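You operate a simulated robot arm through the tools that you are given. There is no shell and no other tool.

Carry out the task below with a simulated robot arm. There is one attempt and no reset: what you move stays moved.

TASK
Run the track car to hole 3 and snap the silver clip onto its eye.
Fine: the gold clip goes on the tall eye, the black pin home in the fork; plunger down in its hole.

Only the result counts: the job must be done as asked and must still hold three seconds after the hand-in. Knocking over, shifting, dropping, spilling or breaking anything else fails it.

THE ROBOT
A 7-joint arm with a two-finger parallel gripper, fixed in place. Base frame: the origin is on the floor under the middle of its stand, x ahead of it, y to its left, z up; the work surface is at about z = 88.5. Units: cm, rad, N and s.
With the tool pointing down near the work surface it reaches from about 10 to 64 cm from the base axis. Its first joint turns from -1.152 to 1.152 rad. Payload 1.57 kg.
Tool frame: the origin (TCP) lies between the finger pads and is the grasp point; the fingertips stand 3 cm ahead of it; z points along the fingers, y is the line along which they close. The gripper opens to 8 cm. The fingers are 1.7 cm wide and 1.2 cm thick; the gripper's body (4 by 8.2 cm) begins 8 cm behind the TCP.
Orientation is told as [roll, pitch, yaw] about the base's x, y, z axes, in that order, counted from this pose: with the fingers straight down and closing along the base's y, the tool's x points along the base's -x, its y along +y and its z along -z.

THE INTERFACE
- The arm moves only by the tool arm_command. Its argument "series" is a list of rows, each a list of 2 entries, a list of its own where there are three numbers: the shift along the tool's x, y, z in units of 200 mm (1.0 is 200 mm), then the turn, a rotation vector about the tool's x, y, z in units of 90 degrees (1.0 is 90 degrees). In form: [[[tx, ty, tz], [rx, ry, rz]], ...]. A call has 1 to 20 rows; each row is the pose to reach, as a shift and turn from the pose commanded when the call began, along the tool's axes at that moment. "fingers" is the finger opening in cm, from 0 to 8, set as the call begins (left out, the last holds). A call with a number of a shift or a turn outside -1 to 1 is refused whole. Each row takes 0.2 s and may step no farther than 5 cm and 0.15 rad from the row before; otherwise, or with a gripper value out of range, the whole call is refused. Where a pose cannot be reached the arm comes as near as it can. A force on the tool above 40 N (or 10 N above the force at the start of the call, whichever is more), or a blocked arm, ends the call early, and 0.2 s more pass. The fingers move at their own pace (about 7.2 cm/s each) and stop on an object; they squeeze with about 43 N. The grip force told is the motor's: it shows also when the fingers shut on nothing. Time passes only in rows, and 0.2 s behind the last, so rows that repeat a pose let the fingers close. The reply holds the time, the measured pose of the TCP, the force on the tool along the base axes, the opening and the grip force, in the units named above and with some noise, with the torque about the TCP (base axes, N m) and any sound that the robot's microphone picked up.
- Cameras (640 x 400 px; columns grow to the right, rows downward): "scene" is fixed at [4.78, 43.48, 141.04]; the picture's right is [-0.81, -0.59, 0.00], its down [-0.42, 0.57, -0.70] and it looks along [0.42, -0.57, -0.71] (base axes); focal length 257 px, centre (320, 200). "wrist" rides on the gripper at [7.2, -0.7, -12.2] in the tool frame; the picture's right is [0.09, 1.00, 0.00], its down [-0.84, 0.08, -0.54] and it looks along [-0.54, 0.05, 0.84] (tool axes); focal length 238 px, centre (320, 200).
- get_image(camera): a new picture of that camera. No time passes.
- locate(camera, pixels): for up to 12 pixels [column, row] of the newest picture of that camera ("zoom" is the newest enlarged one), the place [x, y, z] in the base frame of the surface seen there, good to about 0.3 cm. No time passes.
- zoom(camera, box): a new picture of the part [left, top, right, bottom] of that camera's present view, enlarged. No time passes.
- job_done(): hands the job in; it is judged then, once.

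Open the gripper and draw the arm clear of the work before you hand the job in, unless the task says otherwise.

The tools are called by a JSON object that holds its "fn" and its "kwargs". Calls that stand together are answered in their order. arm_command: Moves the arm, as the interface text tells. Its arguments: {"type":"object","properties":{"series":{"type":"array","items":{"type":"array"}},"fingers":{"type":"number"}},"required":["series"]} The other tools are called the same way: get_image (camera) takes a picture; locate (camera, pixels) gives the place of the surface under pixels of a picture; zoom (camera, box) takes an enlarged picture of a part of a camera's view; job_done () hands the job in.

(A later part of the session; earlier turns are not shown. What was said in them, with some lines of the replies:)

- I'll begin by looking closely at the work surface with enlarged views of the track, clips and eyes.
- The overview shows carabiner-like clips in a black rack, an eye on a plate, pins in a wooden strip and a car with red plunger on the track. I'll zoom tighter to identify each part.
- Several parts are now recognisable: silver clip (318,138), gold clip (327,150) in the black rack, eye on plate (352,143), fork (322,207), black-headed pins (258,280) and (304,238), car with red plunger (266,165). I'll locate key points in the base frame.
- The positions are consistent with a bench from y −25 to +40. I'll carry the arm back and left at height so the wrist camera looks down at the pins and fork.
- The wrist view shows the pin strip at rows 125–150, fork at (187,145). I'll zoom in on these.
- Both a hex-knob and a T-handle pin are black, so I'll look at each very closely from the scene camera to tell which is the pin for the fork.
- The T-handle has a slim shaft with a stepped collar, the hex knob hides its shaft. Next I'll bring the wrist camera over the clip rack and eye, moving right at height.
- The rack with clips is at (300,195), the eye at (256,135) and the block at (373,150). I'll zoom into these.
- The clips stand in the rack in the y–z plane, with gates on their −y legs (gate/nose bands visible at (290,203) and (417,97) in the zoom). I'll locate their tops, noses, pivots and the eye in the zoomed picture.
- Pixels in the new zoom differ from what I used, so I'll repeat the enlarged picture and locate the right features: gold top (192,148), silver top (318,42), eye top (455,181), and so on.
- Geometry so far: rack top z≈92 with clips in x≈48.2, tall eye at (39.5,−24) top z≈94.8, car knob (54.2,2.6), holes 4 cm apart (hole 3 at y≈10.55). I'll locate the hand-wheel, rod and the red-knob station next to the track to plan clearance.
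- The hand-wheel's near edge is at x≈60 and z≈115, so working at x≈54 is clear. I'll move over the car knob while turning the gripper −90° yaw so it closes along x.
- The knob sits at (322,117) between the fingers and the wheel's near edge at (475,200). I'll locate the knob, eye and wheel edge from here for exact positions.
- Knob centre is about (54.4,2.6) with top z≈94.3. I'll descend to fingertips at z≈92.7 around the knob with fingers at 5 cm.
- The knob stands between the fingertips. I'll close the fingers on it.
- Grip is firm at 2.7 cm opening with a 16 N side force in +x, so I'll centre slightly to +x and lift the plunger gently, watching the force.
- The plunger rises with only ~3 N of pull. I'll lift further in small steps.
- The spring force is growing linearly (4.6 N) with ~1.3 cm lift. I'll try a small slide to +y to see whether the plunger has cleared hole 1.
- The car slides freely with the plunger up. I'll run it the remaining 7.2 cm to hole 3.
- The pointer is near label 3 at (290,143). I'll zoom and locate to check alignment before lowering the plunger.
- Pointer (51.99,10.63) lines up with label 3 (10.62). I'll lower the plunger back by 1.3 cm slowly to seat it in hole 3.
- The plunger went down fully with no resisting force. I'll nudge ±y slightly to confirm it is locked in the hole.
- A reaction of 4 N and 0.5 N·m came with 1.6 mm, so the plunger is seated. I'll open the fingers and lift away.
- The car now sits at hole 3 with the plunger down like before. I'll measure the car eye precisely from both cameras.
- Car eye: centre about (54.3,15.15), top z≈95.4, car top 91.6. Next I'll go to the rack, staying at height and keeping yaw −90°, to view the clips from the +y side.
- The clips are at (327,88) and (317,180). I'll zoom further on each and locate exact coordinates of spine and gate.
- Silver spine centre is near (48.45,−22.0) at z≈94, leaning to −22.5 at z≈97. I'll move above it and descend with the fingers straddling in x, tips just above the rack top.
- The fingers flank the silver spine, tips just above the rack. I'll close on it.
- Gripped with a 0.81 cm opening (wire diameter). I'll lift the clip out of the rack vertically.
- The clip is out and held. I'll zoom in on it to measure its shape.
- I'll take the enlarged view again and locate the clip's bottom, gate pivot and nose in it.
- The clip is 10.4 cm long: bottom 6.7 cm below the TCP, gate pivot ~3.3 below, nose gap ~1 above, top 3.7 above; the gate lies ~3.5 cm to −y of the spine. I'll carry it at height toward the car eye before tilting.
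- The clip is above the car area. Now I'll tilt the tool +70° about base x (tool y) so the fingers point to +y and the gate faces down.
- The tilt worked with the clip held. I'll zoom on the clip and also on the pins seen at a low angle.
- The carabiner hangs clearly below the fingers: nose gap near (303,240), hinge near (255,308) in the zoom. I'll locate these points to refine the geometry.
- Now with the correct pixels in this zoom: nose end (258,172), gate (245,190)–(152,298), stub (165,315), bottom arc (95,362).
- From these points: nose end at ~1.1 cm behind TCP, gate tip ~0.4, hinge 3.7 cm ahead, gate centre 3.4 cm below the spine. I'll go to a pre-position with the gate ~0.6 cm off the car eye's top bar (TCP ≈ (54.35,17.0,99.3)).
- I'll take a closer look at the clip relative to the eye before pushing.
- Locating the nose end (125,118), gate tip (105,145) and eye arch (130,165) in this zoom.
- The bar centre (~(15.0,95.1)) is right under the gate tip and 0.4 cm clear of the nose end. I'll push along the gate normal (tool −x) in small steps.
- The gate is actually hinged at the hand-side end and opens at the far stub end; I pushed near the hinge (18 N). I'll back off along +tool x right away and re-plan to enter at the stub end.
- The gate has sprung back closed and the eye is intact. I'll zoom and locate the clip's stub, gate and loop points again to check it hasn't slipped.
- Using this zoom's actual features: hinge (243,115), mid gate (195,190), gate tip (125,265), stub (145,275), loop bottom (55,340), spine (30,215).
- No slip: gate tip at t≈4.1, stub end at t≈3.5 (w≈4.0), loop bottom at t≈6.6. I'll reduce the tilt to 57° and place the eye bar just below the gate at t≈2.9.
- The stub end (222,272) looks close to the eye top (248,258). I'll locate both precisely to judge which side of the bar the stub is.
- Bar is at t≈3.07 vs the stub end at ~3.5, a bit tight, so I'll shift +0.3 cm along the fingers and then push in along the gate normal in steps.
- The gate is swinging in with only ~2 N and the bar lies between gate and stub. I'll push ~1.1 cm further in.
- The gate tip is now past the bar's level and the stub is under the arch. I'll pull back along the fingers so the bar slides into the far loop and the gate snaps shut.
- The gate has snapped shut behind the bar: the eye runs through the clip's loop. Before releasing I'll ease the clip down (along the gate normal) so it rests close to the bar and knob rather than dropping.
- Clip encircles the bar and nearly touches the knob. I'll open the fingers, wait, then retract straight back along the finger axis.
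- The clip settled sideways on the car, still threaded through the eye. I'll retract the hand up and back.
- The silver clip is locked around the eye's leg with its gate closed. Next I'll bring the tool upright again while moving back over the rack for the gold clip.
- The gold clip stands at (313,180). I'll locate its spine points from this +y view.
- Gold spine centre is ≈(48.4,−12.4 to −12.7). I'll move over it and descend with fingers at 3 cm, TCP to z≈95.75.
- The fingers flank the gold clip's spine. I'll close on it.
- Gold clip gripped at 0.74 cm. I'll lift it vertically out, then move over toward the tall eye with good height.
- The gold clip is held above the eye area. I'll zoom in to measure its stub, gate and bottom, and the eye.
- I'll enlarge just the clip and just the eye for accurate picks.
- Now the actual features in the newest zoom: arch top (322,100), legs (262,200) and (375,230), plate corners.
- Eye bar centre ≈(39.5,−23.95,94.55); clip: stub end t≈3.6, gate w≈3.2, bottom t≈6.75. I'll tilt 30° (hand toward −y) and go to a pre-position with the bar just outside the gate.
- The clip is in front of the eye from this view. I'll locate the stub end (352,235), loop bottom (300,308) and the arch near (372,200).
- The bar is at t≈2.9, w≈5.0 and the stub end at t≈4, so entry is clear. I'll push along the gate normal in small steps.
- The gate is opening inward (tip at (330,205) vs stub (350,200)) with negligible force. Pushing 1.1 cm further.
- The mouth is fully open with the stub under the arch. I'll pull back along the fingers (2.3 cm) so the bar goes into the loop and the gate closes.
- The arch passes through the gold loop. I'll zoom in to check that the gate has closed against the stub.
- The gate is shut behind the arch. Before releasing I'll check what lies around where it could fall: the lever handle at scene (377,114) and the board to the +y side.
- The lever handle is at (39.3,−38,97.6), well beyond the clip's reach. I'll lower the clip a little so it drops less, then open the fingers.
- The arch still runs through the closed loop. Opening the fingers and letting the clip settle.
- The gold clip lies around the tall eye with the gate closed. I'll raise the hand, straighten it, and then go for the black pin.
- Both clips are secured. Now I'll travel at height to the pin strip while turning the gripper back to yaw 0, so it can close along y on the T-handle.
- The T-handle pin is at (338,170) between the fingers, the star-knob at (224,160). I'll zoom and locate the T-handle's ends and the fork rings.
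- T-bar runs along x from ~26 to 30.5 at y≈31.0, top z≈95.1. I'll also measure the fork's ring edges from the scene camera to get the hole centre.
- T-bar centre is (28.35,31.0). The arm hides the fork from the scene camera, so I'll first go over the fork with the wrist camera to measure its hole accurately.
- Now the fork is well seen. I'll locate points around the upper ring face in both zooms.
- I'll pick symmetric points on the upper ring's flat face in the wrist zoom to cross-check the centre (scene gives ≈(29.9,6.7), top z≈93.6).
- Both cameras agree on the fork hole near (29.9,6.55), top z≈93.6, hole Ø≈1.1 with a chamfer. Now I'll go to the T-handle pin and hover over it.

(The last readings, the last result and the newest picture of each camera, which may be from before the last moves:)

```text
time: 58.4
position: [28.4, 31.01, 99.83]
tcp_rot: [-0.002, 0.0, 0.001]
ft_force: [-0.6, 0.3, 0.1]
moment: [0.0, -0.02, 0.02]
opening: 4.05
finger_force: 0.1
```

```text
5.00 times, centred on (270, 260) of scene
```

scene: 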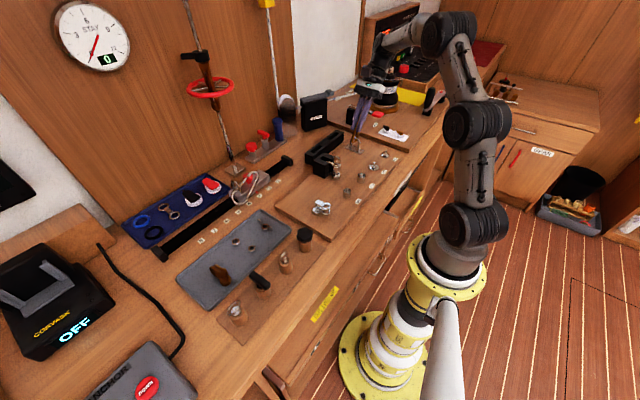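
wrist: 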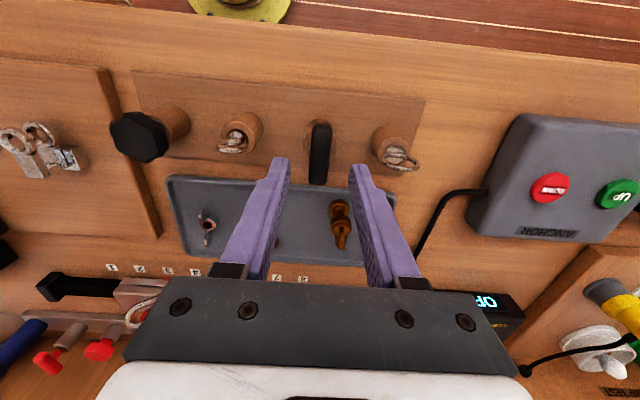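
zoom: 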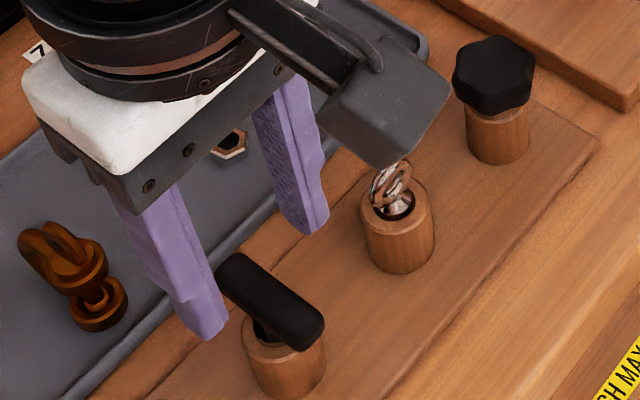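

The T-bar lies between the fingers and neighbours are clear. I'll descend to TCP z≈96.0 and close on the bar.

{"fn": "arm_command", "kwargs": {"series": [[[0, 0, 0.1], [0, 0, 0]], [[0, 0, 0.16], [0, 0, 0]], [[0, 0, 0.19], [0, 0, 0]]]}}

{"fn": "arm_command", "kwargs": {"series": [[[0, 0, 0], [0, 0, 0]], [[0, 0, 0], [0, 0, 0]], [[0, 0, 0], [0, 0, 0]]], "fingers": 0}}

{"fn": "zoom", "kwargs": {"camera": "scene", "box": [230, 220, 310, 300]}}

```text
time: 59.2
position: [28.35, 30.98, 96.05]
tcp_rot: [-0.003, -0.001, 0.0]
ft_force: [0.8, 0.0, -0.2]
moment: [-0.02, 0.02, 0.01]
opening: 3.99
finger_force: 0.0
```

```text
time: 60.0
position: [28.36, 31.04, 95.98]
tcp_rot: [-0.002, 0.0, 0.001]
ft_force: [0.5, 0.1, -0.1]
moment: [0.0, 0.01, -0.02]
opening: 1.5
finger_force: 30.9
```

```text
5.00 times, centred on (270, 260) of scene
```

zoom: 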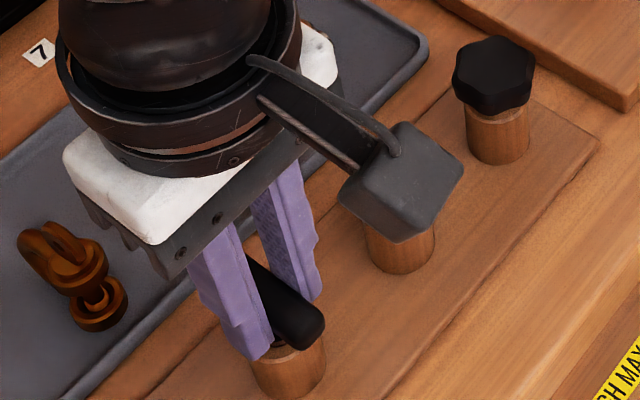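

T-bar gripped at 1.5 cm with no side load. I'll lift it straight up, watching forces.

{"fn": "arm_command", "kwargs": {"series": [[[0, 0, -0.03], [0, 0, 0]], [[0, 0, -0.08], [0, 0, 0]], [[0, 0, -0.15], [0, 0, 0]], [[0, 0, -0.25], [0, 0, 0]], [[0, 0, -0.4], [0, 0, 0]], [[0, 0, -0.55], [0, 0, 0]]]}}

{"fn": "get_image", "kwargs": {"camera": "scene"}}

{"fn": "zoom", "kwargs": {"camera": "scene", "box": [220, 190, 320, 310]}}

{"fn": "get_image", "kwargs": {"camera": "wrist"}}

```text
time: 61.4
position: [28.39, 30.99, 107.2]
tcp_rot: [-0.002, 0.001, 0.0]
ft_force: [-0.3, 0.0, -0.7]
moment: [0.0, -0.01, 0.0]
opening: 1.48
finger_force: 31.3
```

```text
taken
```

scene: 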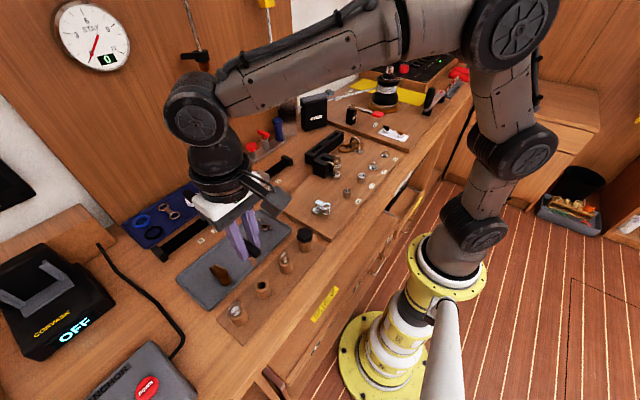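

```text
3.33 times, centred on (270, 250) of scene
```

zoom: 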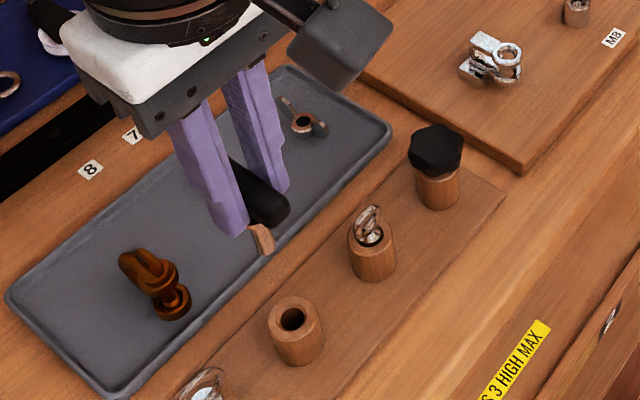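

```text
taken
```

wrist: 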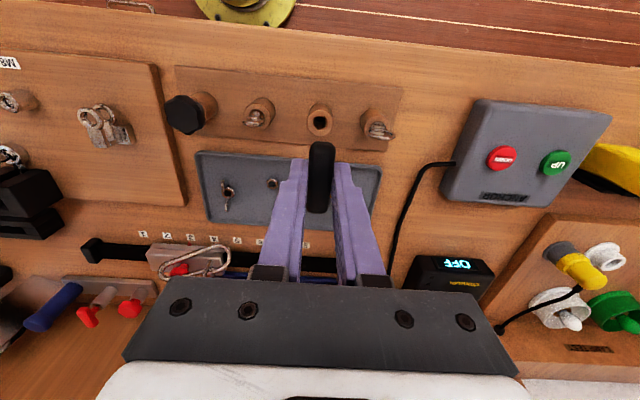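

The pin is out; a shaft is visible below the T-bar. I'll zoom in on the shaft to see its shape and length.

{"fn": "zoom", "kwargs": {"camera": "scene", "box": [275, 228, 315, 278]}}

{"fn": "zoom", "kwargs": {"camera": "scene", "box": [230, 225, 275, 270]}}

{"fn": "locate", "kwargs": {"camera": "zoom", "pixels": [[320, 290], [325, 320], [330, 345], [310, 240], [340, 230]]}}

```text
8.00 times, centred on (295, 253) of scene
```

zoom: 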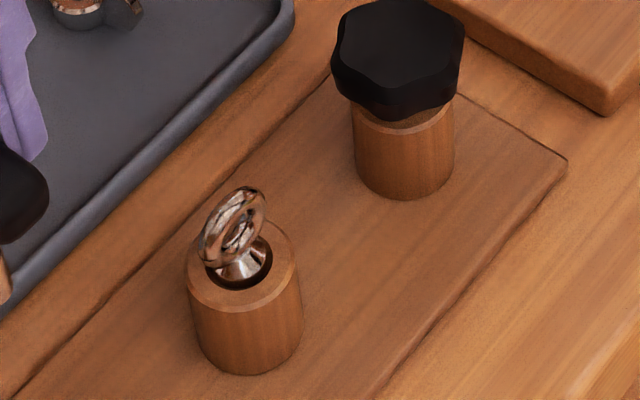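

```text
8.89 times, centred on (252, 248) of scene
```

zoom: 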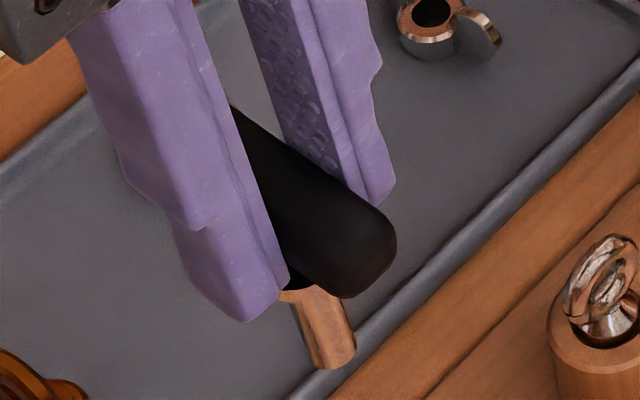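

```text
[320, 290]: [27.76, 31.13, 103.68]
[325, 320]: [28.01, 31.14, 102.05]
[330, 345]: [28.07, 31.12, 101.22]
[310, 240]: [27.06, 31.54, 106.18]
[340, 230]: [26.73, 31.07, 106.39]
```

The shaft is smooth metal ~1.0 cm in diameter, matching the fork hole, so this is the right pin; its tip is ~6.6 cm below the TCP. I'll measure the empty post hole with the wrist camera to know the shaft axis relative to the TCP.

{"fn": "zoom", "kwargs": {"camera": "wrist", "box": [300, 100, 340, 140]}}

{"fn": "locate", "kwargs": {"camera": "zoom", "pixels": [[250, 220], [320, 285], [390, 220], [320, 160], [270, 175], [370, 175], [270, 265], [370, 265]]}}

{"fn": "zoom", "kwargs": {"camera": "scene", "box": [245, 265, 285, 305]}}

```text
10.00 times, centred on (320, 120) of wrist
```

zoom: 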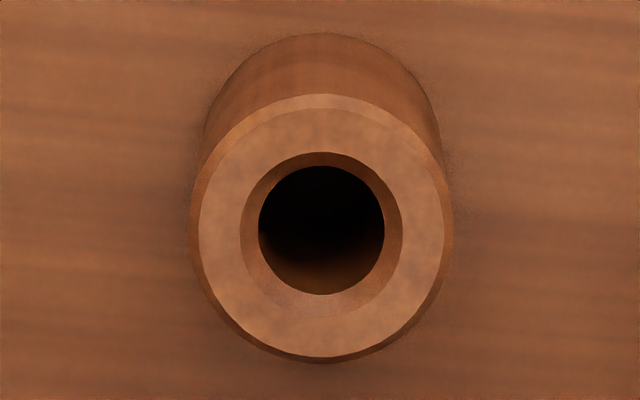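

```text
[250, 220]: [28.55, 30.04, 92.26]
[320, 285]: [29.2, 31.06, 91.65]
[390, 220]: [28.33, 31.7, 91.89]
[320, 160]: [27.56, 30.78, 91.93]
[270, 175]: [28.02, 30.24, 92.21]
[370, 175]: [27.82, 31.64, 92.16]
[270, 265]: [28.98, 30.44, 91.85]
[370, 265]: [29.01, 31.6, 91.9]
```

```text
10.00 times, centred on (265, 285) of scene
```

zoom: 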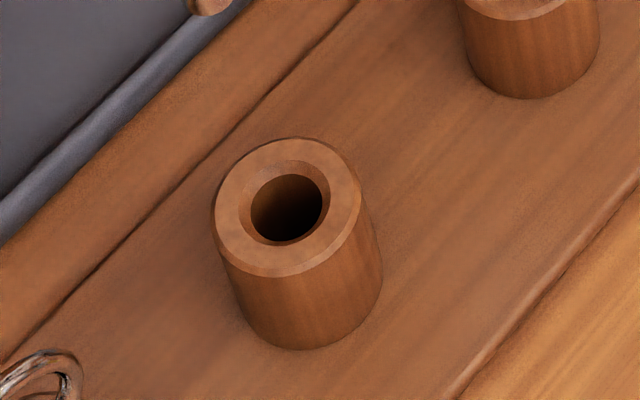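

Post hole centre is (28.42,30.94), so the pin axis is within ~0.1 cm of the TCP. I'll carry the pin at height to above the fork hole.

{"fn": "arm_command", "kwargs": {"series": [[[-0.01, -0.2, 0], [0, 0, 0]], [[-0.02, -0.4, 0], [0, 0, 0]], [[-0.03, -0.6, 0], [0, 0, 0]], [[-0.035, -0.8, 0], [0, 0, 0]], [[-0.035, -1.0, 0], [0, 0, 0]]]}}

{"fn": "arm_command", "kwargs": {"series": [[[-0.018, -0.1, 0], [0, 0, 0]], [[-0.036, -0.222, 0], [0, 0, 0]], [[-0.036, -0.222, 0.15], [0, 0, 0]], [[-0.036, -0.222, 0.24], [0, 0, 0]]]}}

{"fn": "zoom", "kwargs": {"camera": "scene", "box": [300, 170, 350, 220]}}

{"fn": "get_image", "kwargs": {"camera": "wrist"}}

```text
time: 62.6
position: [28.99, 11.06, 107.06]
tcp_rot: [-0.001, 0.0, 0.002]
ft_force: [0.5, -0.2, -0.9]
moment: [-0.03, -0.01, 0.01]
opening: 1.51
finger_force: 30.4
```

```text
time: 63.6
position: [29.72, 6.58, 102.29]
tcp_rot: [-0.003, 0.0, 0.001]
ft_force: [-0.3, -0.4, -0.4]
moment: [0.0, 0.02, 0.01]
opening: 1.48
finger_force: 30.8
```

```text
8.00 times, centred on (325, 195) of scene
```

zoom: 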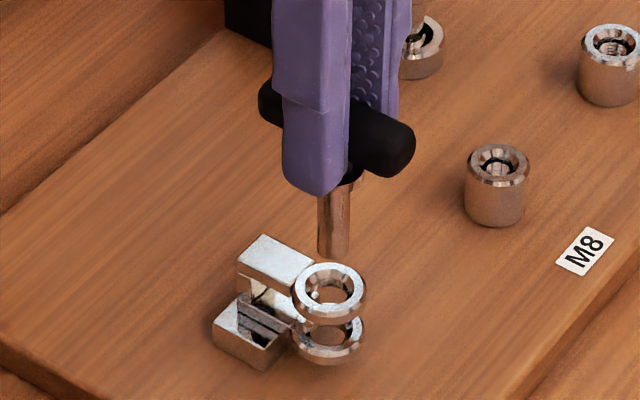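

```text
taken
```

wrist: 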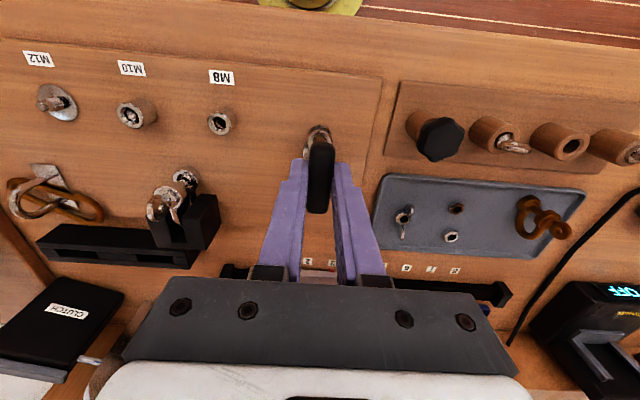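

The pin hangs just above the fork. I'll zoom closer to compare the shaft axis with the ring hole.

{"fn": "zoom", "kwargs": {"camera": "scene", "box": [312, 190, 340, 218]}}

{"fn": "locate", "kwargs": {"camera": "zoom", "pixels": [[337, 60], [338, 110], [338, 150], [310, 110], [366, 110], [338, 165], [270, 228], [382, 228], [325, 175], [330, 283]]}}

```text
14.29 times, centred on (326, 204) of scene
```

zoom: 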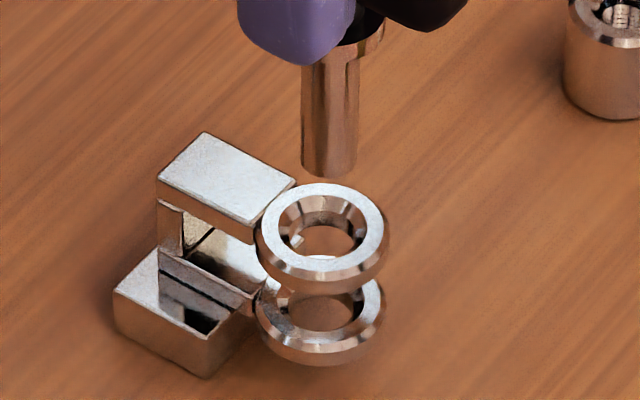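

```text
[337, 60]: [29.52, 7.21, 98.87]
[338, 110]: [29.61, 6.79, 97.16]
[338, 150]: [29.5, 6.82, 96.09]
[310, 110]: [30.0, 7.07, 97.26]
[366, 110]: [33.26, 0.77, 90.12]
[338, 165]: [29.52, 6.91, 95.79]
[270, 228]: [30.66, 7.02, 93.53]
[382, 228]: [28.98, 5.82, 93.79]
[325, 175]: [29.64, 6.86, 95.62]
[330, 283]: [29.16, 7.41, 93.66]
```

Comparing axes, the pin should shift about +0.1 cm in x. I'll correct that and lower the tip to just above the ring, then enter slowly.

{"fn": "arm_command", "kwargs": {"series": [[[-0.005, 0, 0], [0, 0, 0]], [[-0.005, 0, 0.05], [0, 0, 0]], [[-0.005, 0, 0.09], [0, 0, 0]]]}}

{"fn": "zoom", "kwargs": {"camera": "scene", "box": [312, 190, 340, 218]}}

```text
time: 64.4
position: [29.8, 6.61, 100.44]
tcp_rot: [-0.002, -0.001, 0.002]
ft_force: [-0.2, -0.2, -0.2]
moment: [0.01, 0.04, -0.04]
opening: 1.47
finger_force: 30.1
```

```text
14.29 times, centred on (326, 204) of scene
```

zoom: 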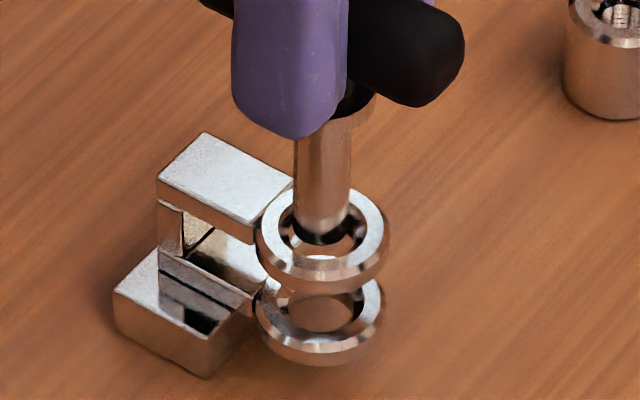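

The tip is laterally centred on the upper ring's hole. I'll lower in small steps and watch the force.

{"fn": "arm_command", "kwargs": {"series": [[[0, 0.002, 0.012], [0, 0, 0]], [[0, 0.003, 0.024], [0, 0, 0]], [[0, 0.003, 0.036], [0, 0, 0]], [[0, 0.003, 0.048], [0, 0, 0]]]}}

{"fn": "zoom", "kwargs": {"camera": "scene", "box": [312, 190, 340, 218]}}

```text
time: 65.4
position: [29.91, 6.54, 99.5]
tcp_rot: [-0.001, 0.0, 0.001]
ft_force: [-0.5, -0.5, 0.5]
moment: [0.0, 0.01, 0.0]
opening: 1.48
finger_force: 31.0
```

```text
14.29 times, centred on (326, 204) of scene
```

zoom: 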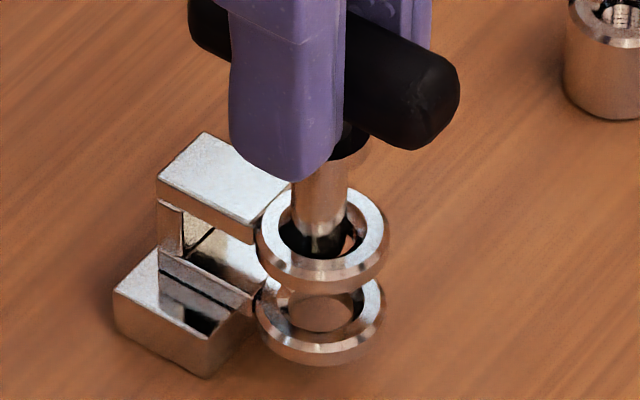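

The tip is inside the upper ring without contact force. Continuing down toward the lower ring.

{"fn": "arm_command", "kwargs": {"series": [[[0, 0, 0.015], [0, 0, 0]], [[0, 0, 0.03], [0, 0, 0]], [[0, 0, 0.045], [0, 0, 0]], [[0, 0, 0.06], [0, 0, 0]]]}}

{"fn": "zoom", "kwargs": {"camera": "scene", "box": [312, 190, 340, 218]}}

```text
time: 66.4
position: [29.86, 6.65, 98.33]
tcp_rot: [-0.003, 0.0, 0.0]
ft_force: [0.0, 0.5, 0.1]
moment: [0.01, 0.03, 0.01]
opening: 1.49
finger_force: 30.9
```

```text
14.29 times, centred on (326, 204) of scene
```

zoom: 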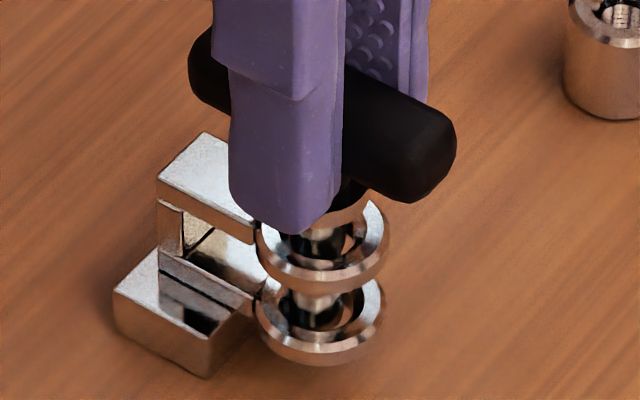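

The tip is entering the lower ring with no force. I'll continue down until the collar seats on the upper ring.

{"fn": "arm_command", "kwargs": {"series": [[[0, 0, 0.01], [0, 0, 0]], [[0, 0, 0.02], [0, 0, 0]], [[0, 0, 0.03], [0, 0, 0]], [[0, 0, 0.035], [0, 0, 0]]]}}

{"fn": "zoom", "kwargs": {"camera": "scene", "box": [312, 190, 340, 218]}}

```text
time: 67.4
position: [29.76, 6.64, 97.56]
tcp_rot: [-0.002, 0.0, 0.001]
ft_force: [0.0, -0.2, -0.4]
moment: [-0.04, 0.01, -0.03]
opening: 1.52
finger_force: 30.3
```

```text
14.29 times, centred on (326, 204) of scene
```

zoom: 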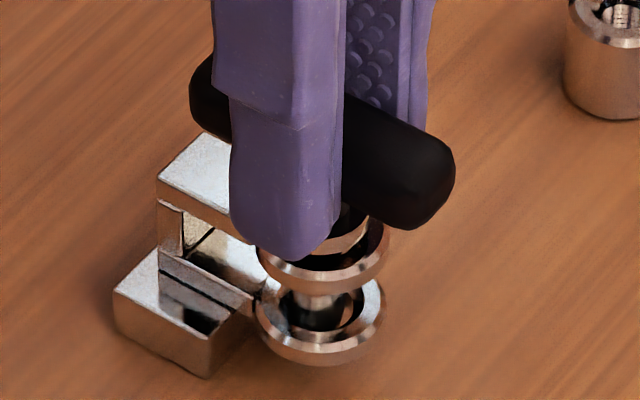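

No contact yet; the collar is at the ring's chamfer. I'll go down further in 1 mm-scale steps.

{"fn": "arm_command", "kwargs": {"series": [[[0, 0, 0.005], [0, 0, 0]], [[0, 0, 0.01], [0, 0, 0]], [[0, 0, 0.015], [0, 0, 0]], [[0, 0, 0.02], [0, 0, 0]]]}}

{"fn": "zoom", "kwargs": {"camera": "scene", "box": [312, 190, 340, 218]}}

```text
time: 68.4
position: [29.93, 6.47, 97.29]
tcp_rot: [-0.003, -0.004, -0.001]
ft_force: [-6.4, -2.2, 19.3]
moment: [-0.03, 0.13, 0.0]
opening: 1.47
finger_force: 30.3
```

```text
14.29 times, centred on (326, 204) of scene
```

zoom: 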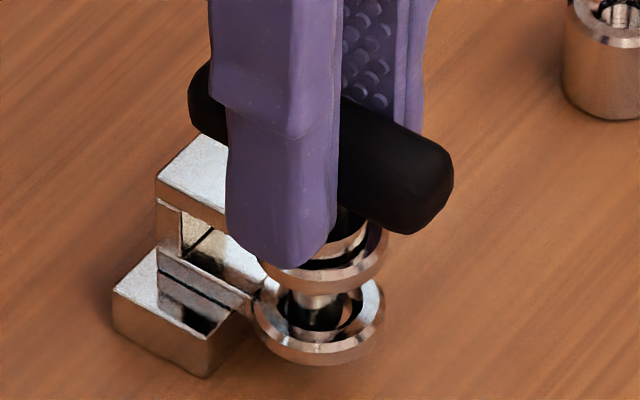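

Contact at TCP z≈97.3 with 19 N up and −6 N in x. I'll relieve the side load by shifting ~1 mm toward −x and see whether the pin settles further.

{"fn": "arm_command", "kwargs": {"series": [[[0.003, -0.001, -0.004], [0, 0, 0]], [[0.006, -0.002, -0.004], [0, 0, 0]], [[0.006, -0.002, 0.0], [0, 0, 0]]]}}

{"fn": "zoom", "kwargs": {"camera": "scene", "box": [312, 190, 340, 218]}}

```text
time: 69.2
position: [29.87, 6.63, 97.34]
tcp_rot: [-0.002, -0.007, 0.001]
ft_force: [4.9, -0.4, 16.1]
moment: [-0.01, -0.21, 0.02]
opening: 1.48
finger_force: 30.9
```

```text
14.29 times, centred on (326, 204) of scene
```

zoom: 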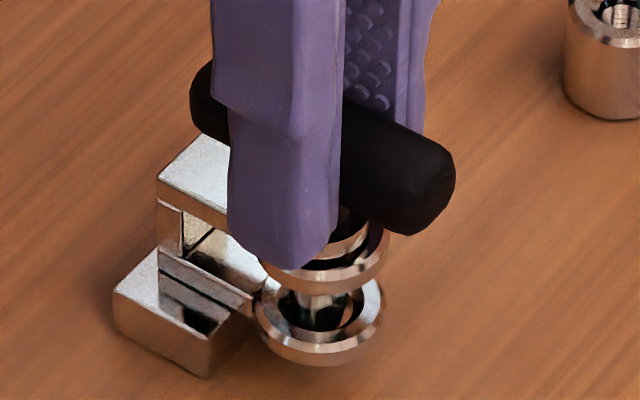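

Side force flipped sign, so the centre is in between. I'll centre and press a bit harder (under 40 N) to check for a further seat or click.

{"fn": "arm_command", "kwargs": {"series": [[[-0.003, 0, -0.002], [0, 0, 0]], [[-0.003, 0, 0.004], [0, 0, 0]], [[-0.003, 0, 0.008], [0, 0, 0]]]}}

{"fn": "zoom", "kwargs": {"camera": "scene", "box": [312, 190, 340, 218]}}

```text
time: 70.0
position: [29.82, 6.59, 97.14]
tcp_rot: [-0.002, -0.002, 0.0]
ft_force: [3.9, 3.5, 20.6]
moment: [0.03, -0.1, -0.02]
opening: 1.49
finger_force: 31.2
```

```text
14.29 times, centred on (326, 204) of scene
```

zoom: 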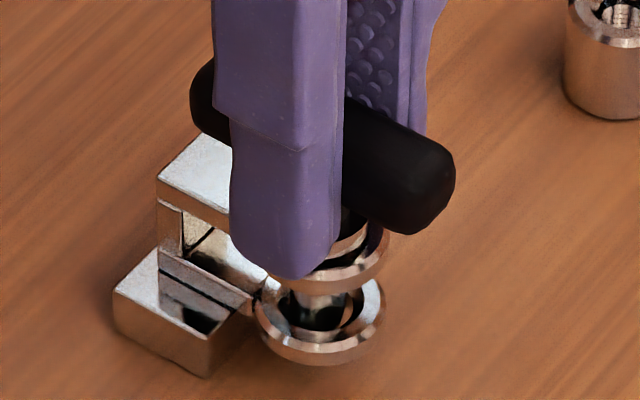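

The fingers slipped ~2 mm down the T-bar at 20 N while the pin stayed, so the pin is at a hard stop. I'll zoom in on the collar and the lower ring to verify it is really home.

{"fn": "zoom", "kwargs": {"camera": "scene", "box": [317, 200, 333, 216]}}

{"fn": "get_image", "kwargs": {"camera": "wrist"}}

{"fn": "zoom", "kwargs": {"camera": "wrist", "box": [280, 110, 360, 230]}}

```text
16.00 times, centred on (325, 208) of scene
```

zoom: 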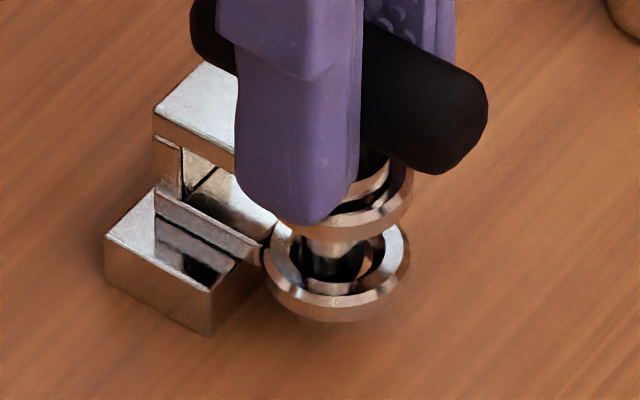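

```text
taken
```

wrist: 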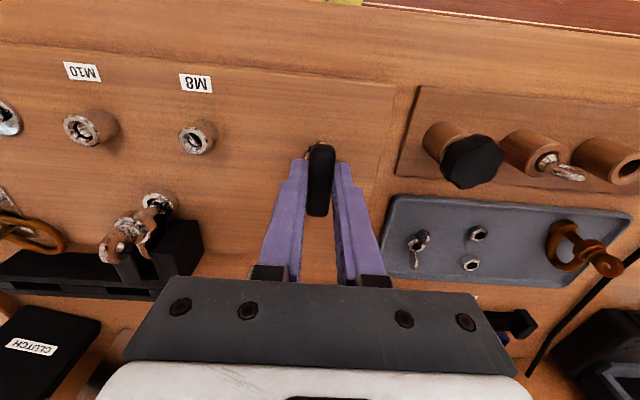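

```text
3.33 times, centred on (320, 170) of wrist
```

zoom: 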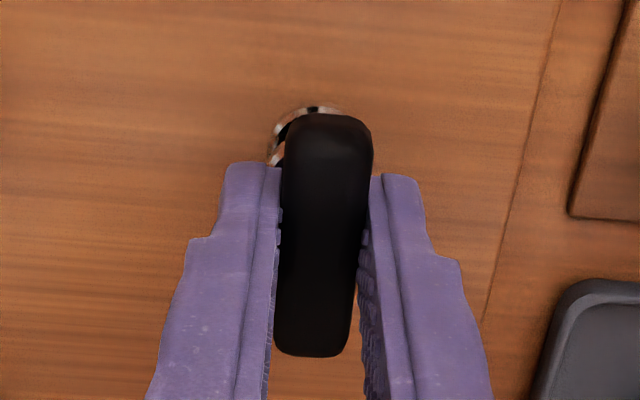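

Geometry check: collar-to-tip is ~2.7 cm and the collar's lower edge lies at the ring's top plane (row ~195 in the zoom), so the pin is fully seated. I'll relax the push and open the fingers.

{"fn": "arm_command", "kwargs": {"series": [[[0, 0, -0.008], [0, 0, 0]], [[0, 0, -0.01], [0, 0, 0]]]}}

{"fn": "arm_command", "kwargs": {"series": [[[0, 0, 0], [0, 0, 0]], [[0, 0, 0], [0, 0, 0]], [[0, 0, 0], [0, 0, 0]]], "fingers": 4}}

{"fn": "zoom", "kwargs": {"camera": "scene", "box": [312, 190, 340, 218]}}

```text
time: 70.6
position: [29.77, 6.51, 97.07]
tcp_rot: [-0.003, 0.005, -0.002]
ft_force: [7.6, 0.4, -3.4]
moment: [-0.03, -0.42, -0.04]
opening: 1.5
finger_force: 30.8
```

```text
time: 71.4
position: [29.69, 6.54, 97.16]
tcp_rot: [-0.002, 0.0, 0.001]
ft_force: [0.1, 0.6, -0.4]
moment: [0.0, 0.01, 0.0]
opening: 3.99
finger_force: 0.0
```

```text
14.29 times, centred on (326, 204) of scene
```

zoom: 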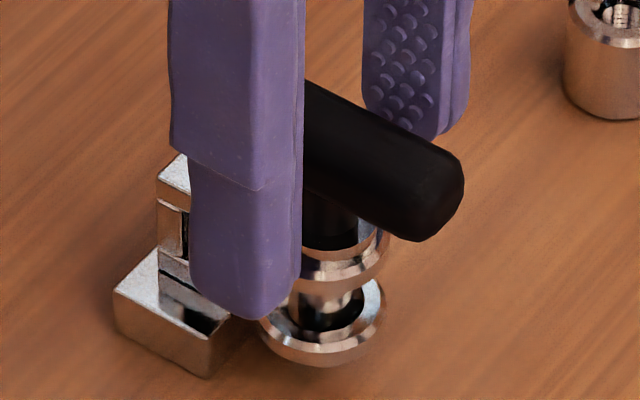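

Released; the collar now sits right in the ring. I'll lift the hand straight up and inspect the pin.

{"fn": "arm_command", "kwargs": {"series": [[[0, 0, -0.05], [0, 0, 0]], [[0, 0, -0.15], [0, 0, 0]], [[0, 0, -0.35], [0, 0, 0]], [[0, 0, -0.55], [0, 0, 0]]]}}

{"fn": "zoom", "kwargs": {"camera": "scene", "box": [312, 190, 340, 218]}}

{"fn": "get_image", "kwargs": {"camera": "wrist"}}

```text
time: 72.4
position: [29.84, 6.48, 108.18]
tcp_rot: [-0.002, -0.001, 0.0]
ft_force: [-1.1, -0.8, -0.9]
moment: [-0.01, 0.01, 0.02]
opening: 4.0
finger_force: 0.0
```

```text
14.29 times, centred on (326, 204) of scene
```

zoom: 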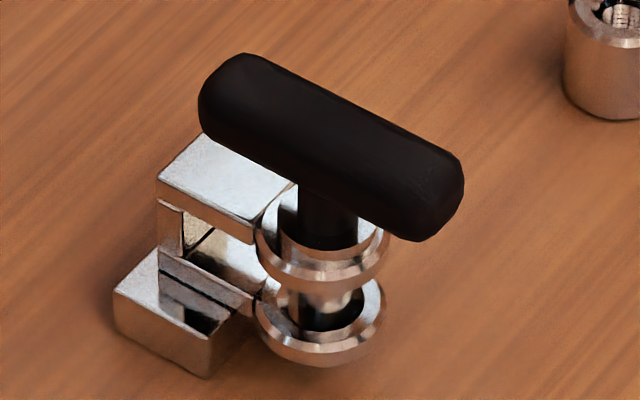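

```text
taken
```

wrist: 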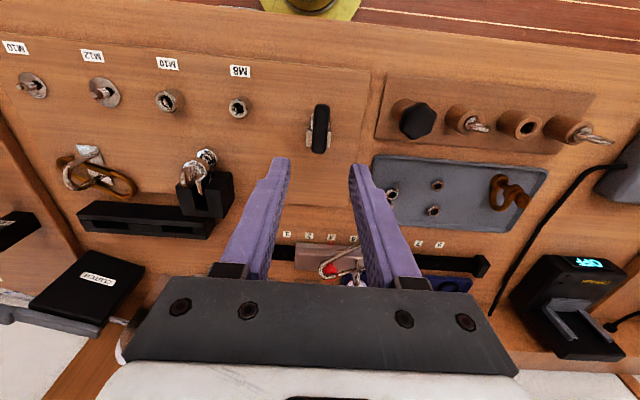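

The pin stands upright with its collar nested in the upper ring. I'll zoom from the wrist camera and recheck the clips, car and pin as a final inspection.

{"fn": "zoom", "kwargs": {"camera": "wrist", "box": [295, 95, 345, 165]}}

{"fn": "zoom", "kwargs": {"camera": "scene", "box": [225, 155, 285, 205]}}

{"fn": "zoom", "kwargs": {"camera": "scene", "box": [330, 125, 380, 160]}}

{"fn": "zoom", "kwargs": {"camera": "scene", "box": [318, 198, 334, 214]}}

{"fn": "get_image", "kwargs": {"camera": "scene"}}

```text
5.71 times, centred on (320, 130) of wrist
```

zoom: 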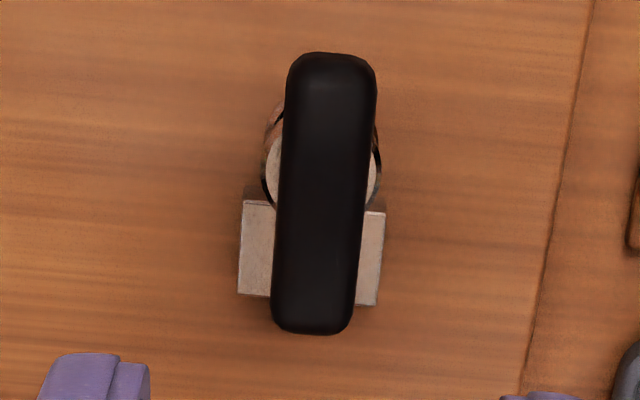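

```text
8.00 times, centred on (255, 180) of scene
```

zoom: 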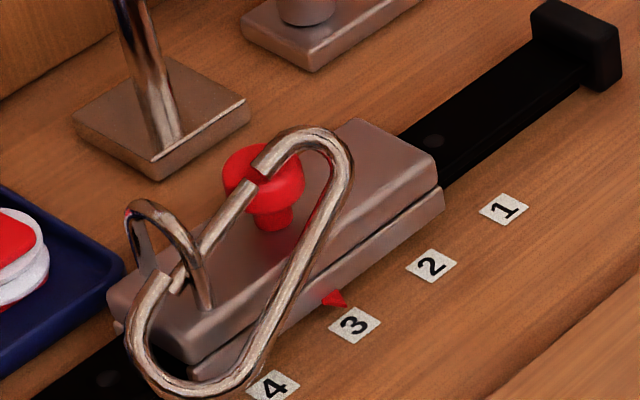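

```text
11.43 times, centred on (355, 142) of scene
```

zoom: 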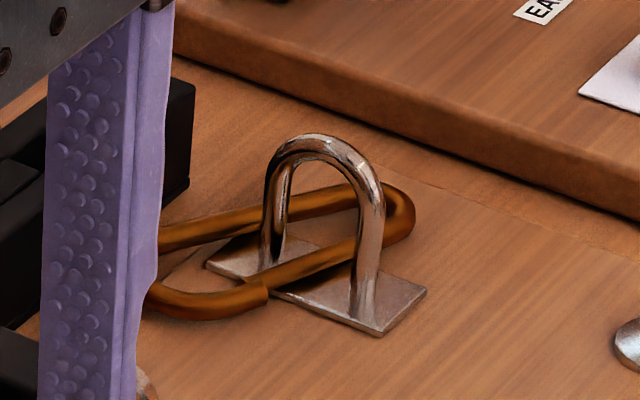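

```text
16.00 times, centred on (326, 206) of scene
```

zoom: 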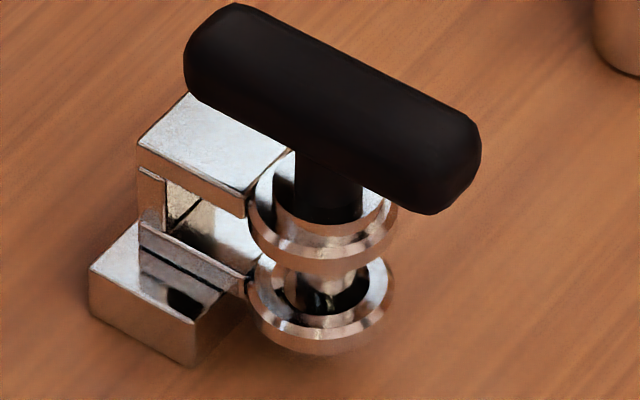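

```text
taken
```

scene: 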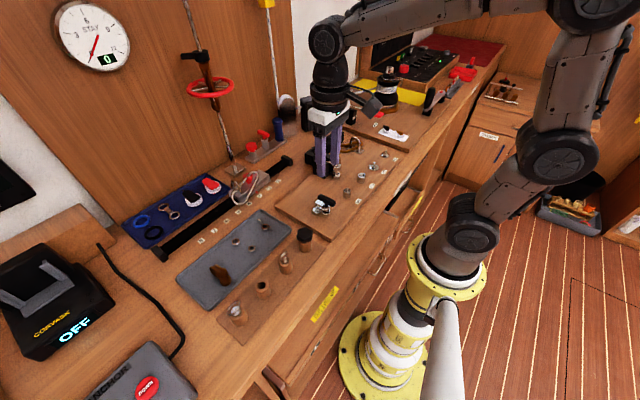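

The collar sits flat on the upper ring, the shaft passes the lower ring, the car points to 3 with plunger down, and both clips are closed on their eyes. I'll zoom once more on the silver gate/stub while opening and drawing the arm up and clear.

{"fn": "arm_command", "kwargs": {"series": [[[0, 0, -0.15], [0, 0, 0]], [[0.05, 0, -0.3], [0, 0, 0]], [[0.1, 0, -0.45], [0, 0, 0]], [[0.1, 0, -0.45], [0, 0, 0]], [[0.1, 0, -0.45], [0, 0, 0]]], "fingers": 8}}

{"fn": "zoom", "kwargs": {"camera": "scene", "box": [235, 172, 260, 202]}}

{"fn": "zoom", "kwargs": {"camera": "scene", "box": [335, 128, 375, 160]}}

{"fn": "get_image", "kwargs": {"camera": "wrist"}}

```text
time: 73.6
position: [27.7, 6.52, 117.15]
tcp_rot: [-0.002, 0.0, 0.001]
ft_force: [0.1, -0.4, 0.1]
moment: [-0.03, -0.02, 0.01]
opening: 7.97
finger_force: 0.1
```

```text
13.33 times, centred on (248, 187) of scene
```

zoom: 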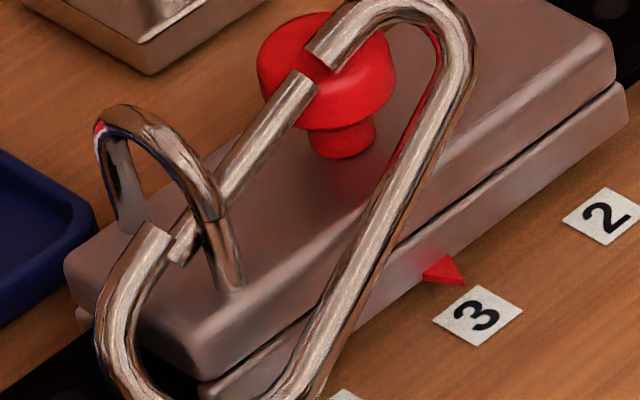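

```text
12.50 times, centred on (355, 144) of scene
```

zoom: 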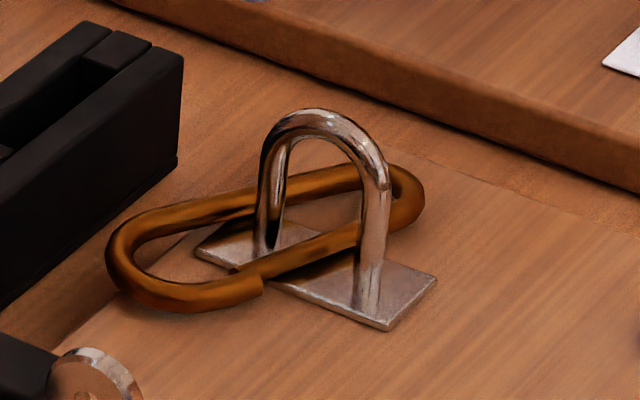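

```text
taken
```

wrist: 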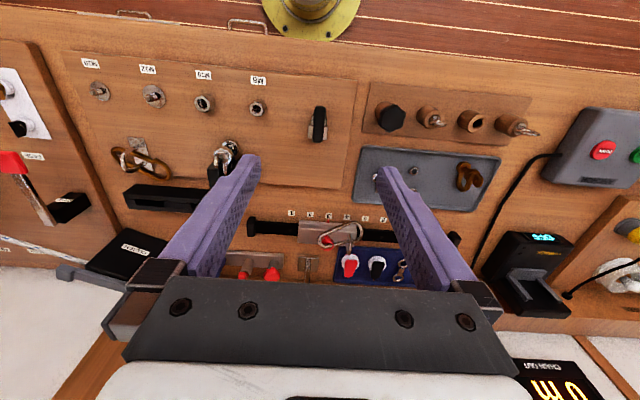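

The silver gate lies against its stub with the eye's leg inside the loop, the gold clip is closed around the tall eye, the pin is seated, and the arm is open and clear at z≈117. Everything asked for is in place, so I hand in the job.

{"fn": "job_done", "kwargs": {}}

```text
The job is handed in.
```

I finished all four parts of the task and handed the job in; the hand-in reply gave no verdict.

- **Track car:** it sits at hole 3, with the pointer in line with label 3. The plunger dropped into the hole, and a small sideways nudge met resistance.
- **Silver clip:** it is snapped onto the car's eye with its gate closed. After release it tipped over and now rests against the plunger knob. On my first try I pushed near the gate's hinge. I backed off, saw no sign of damage, and went in at the correct end.
- **Gold clip:** it is closed around the tall eye on the board and lies flat there.
- **Black pin:** it is in the fork with its collar on the upper ring, and it stopped hard when pressed. Two parts in the strip are black, the T-handle and a star knob. I took "the black pin" to mean the T-handle, because its smooth shaft of about 1.0 cm matches the fork hole. I did not pull the star knob to check it.

The gripper is open and the arm is raised clear of the work. I saw nothing else knocked or shifted.
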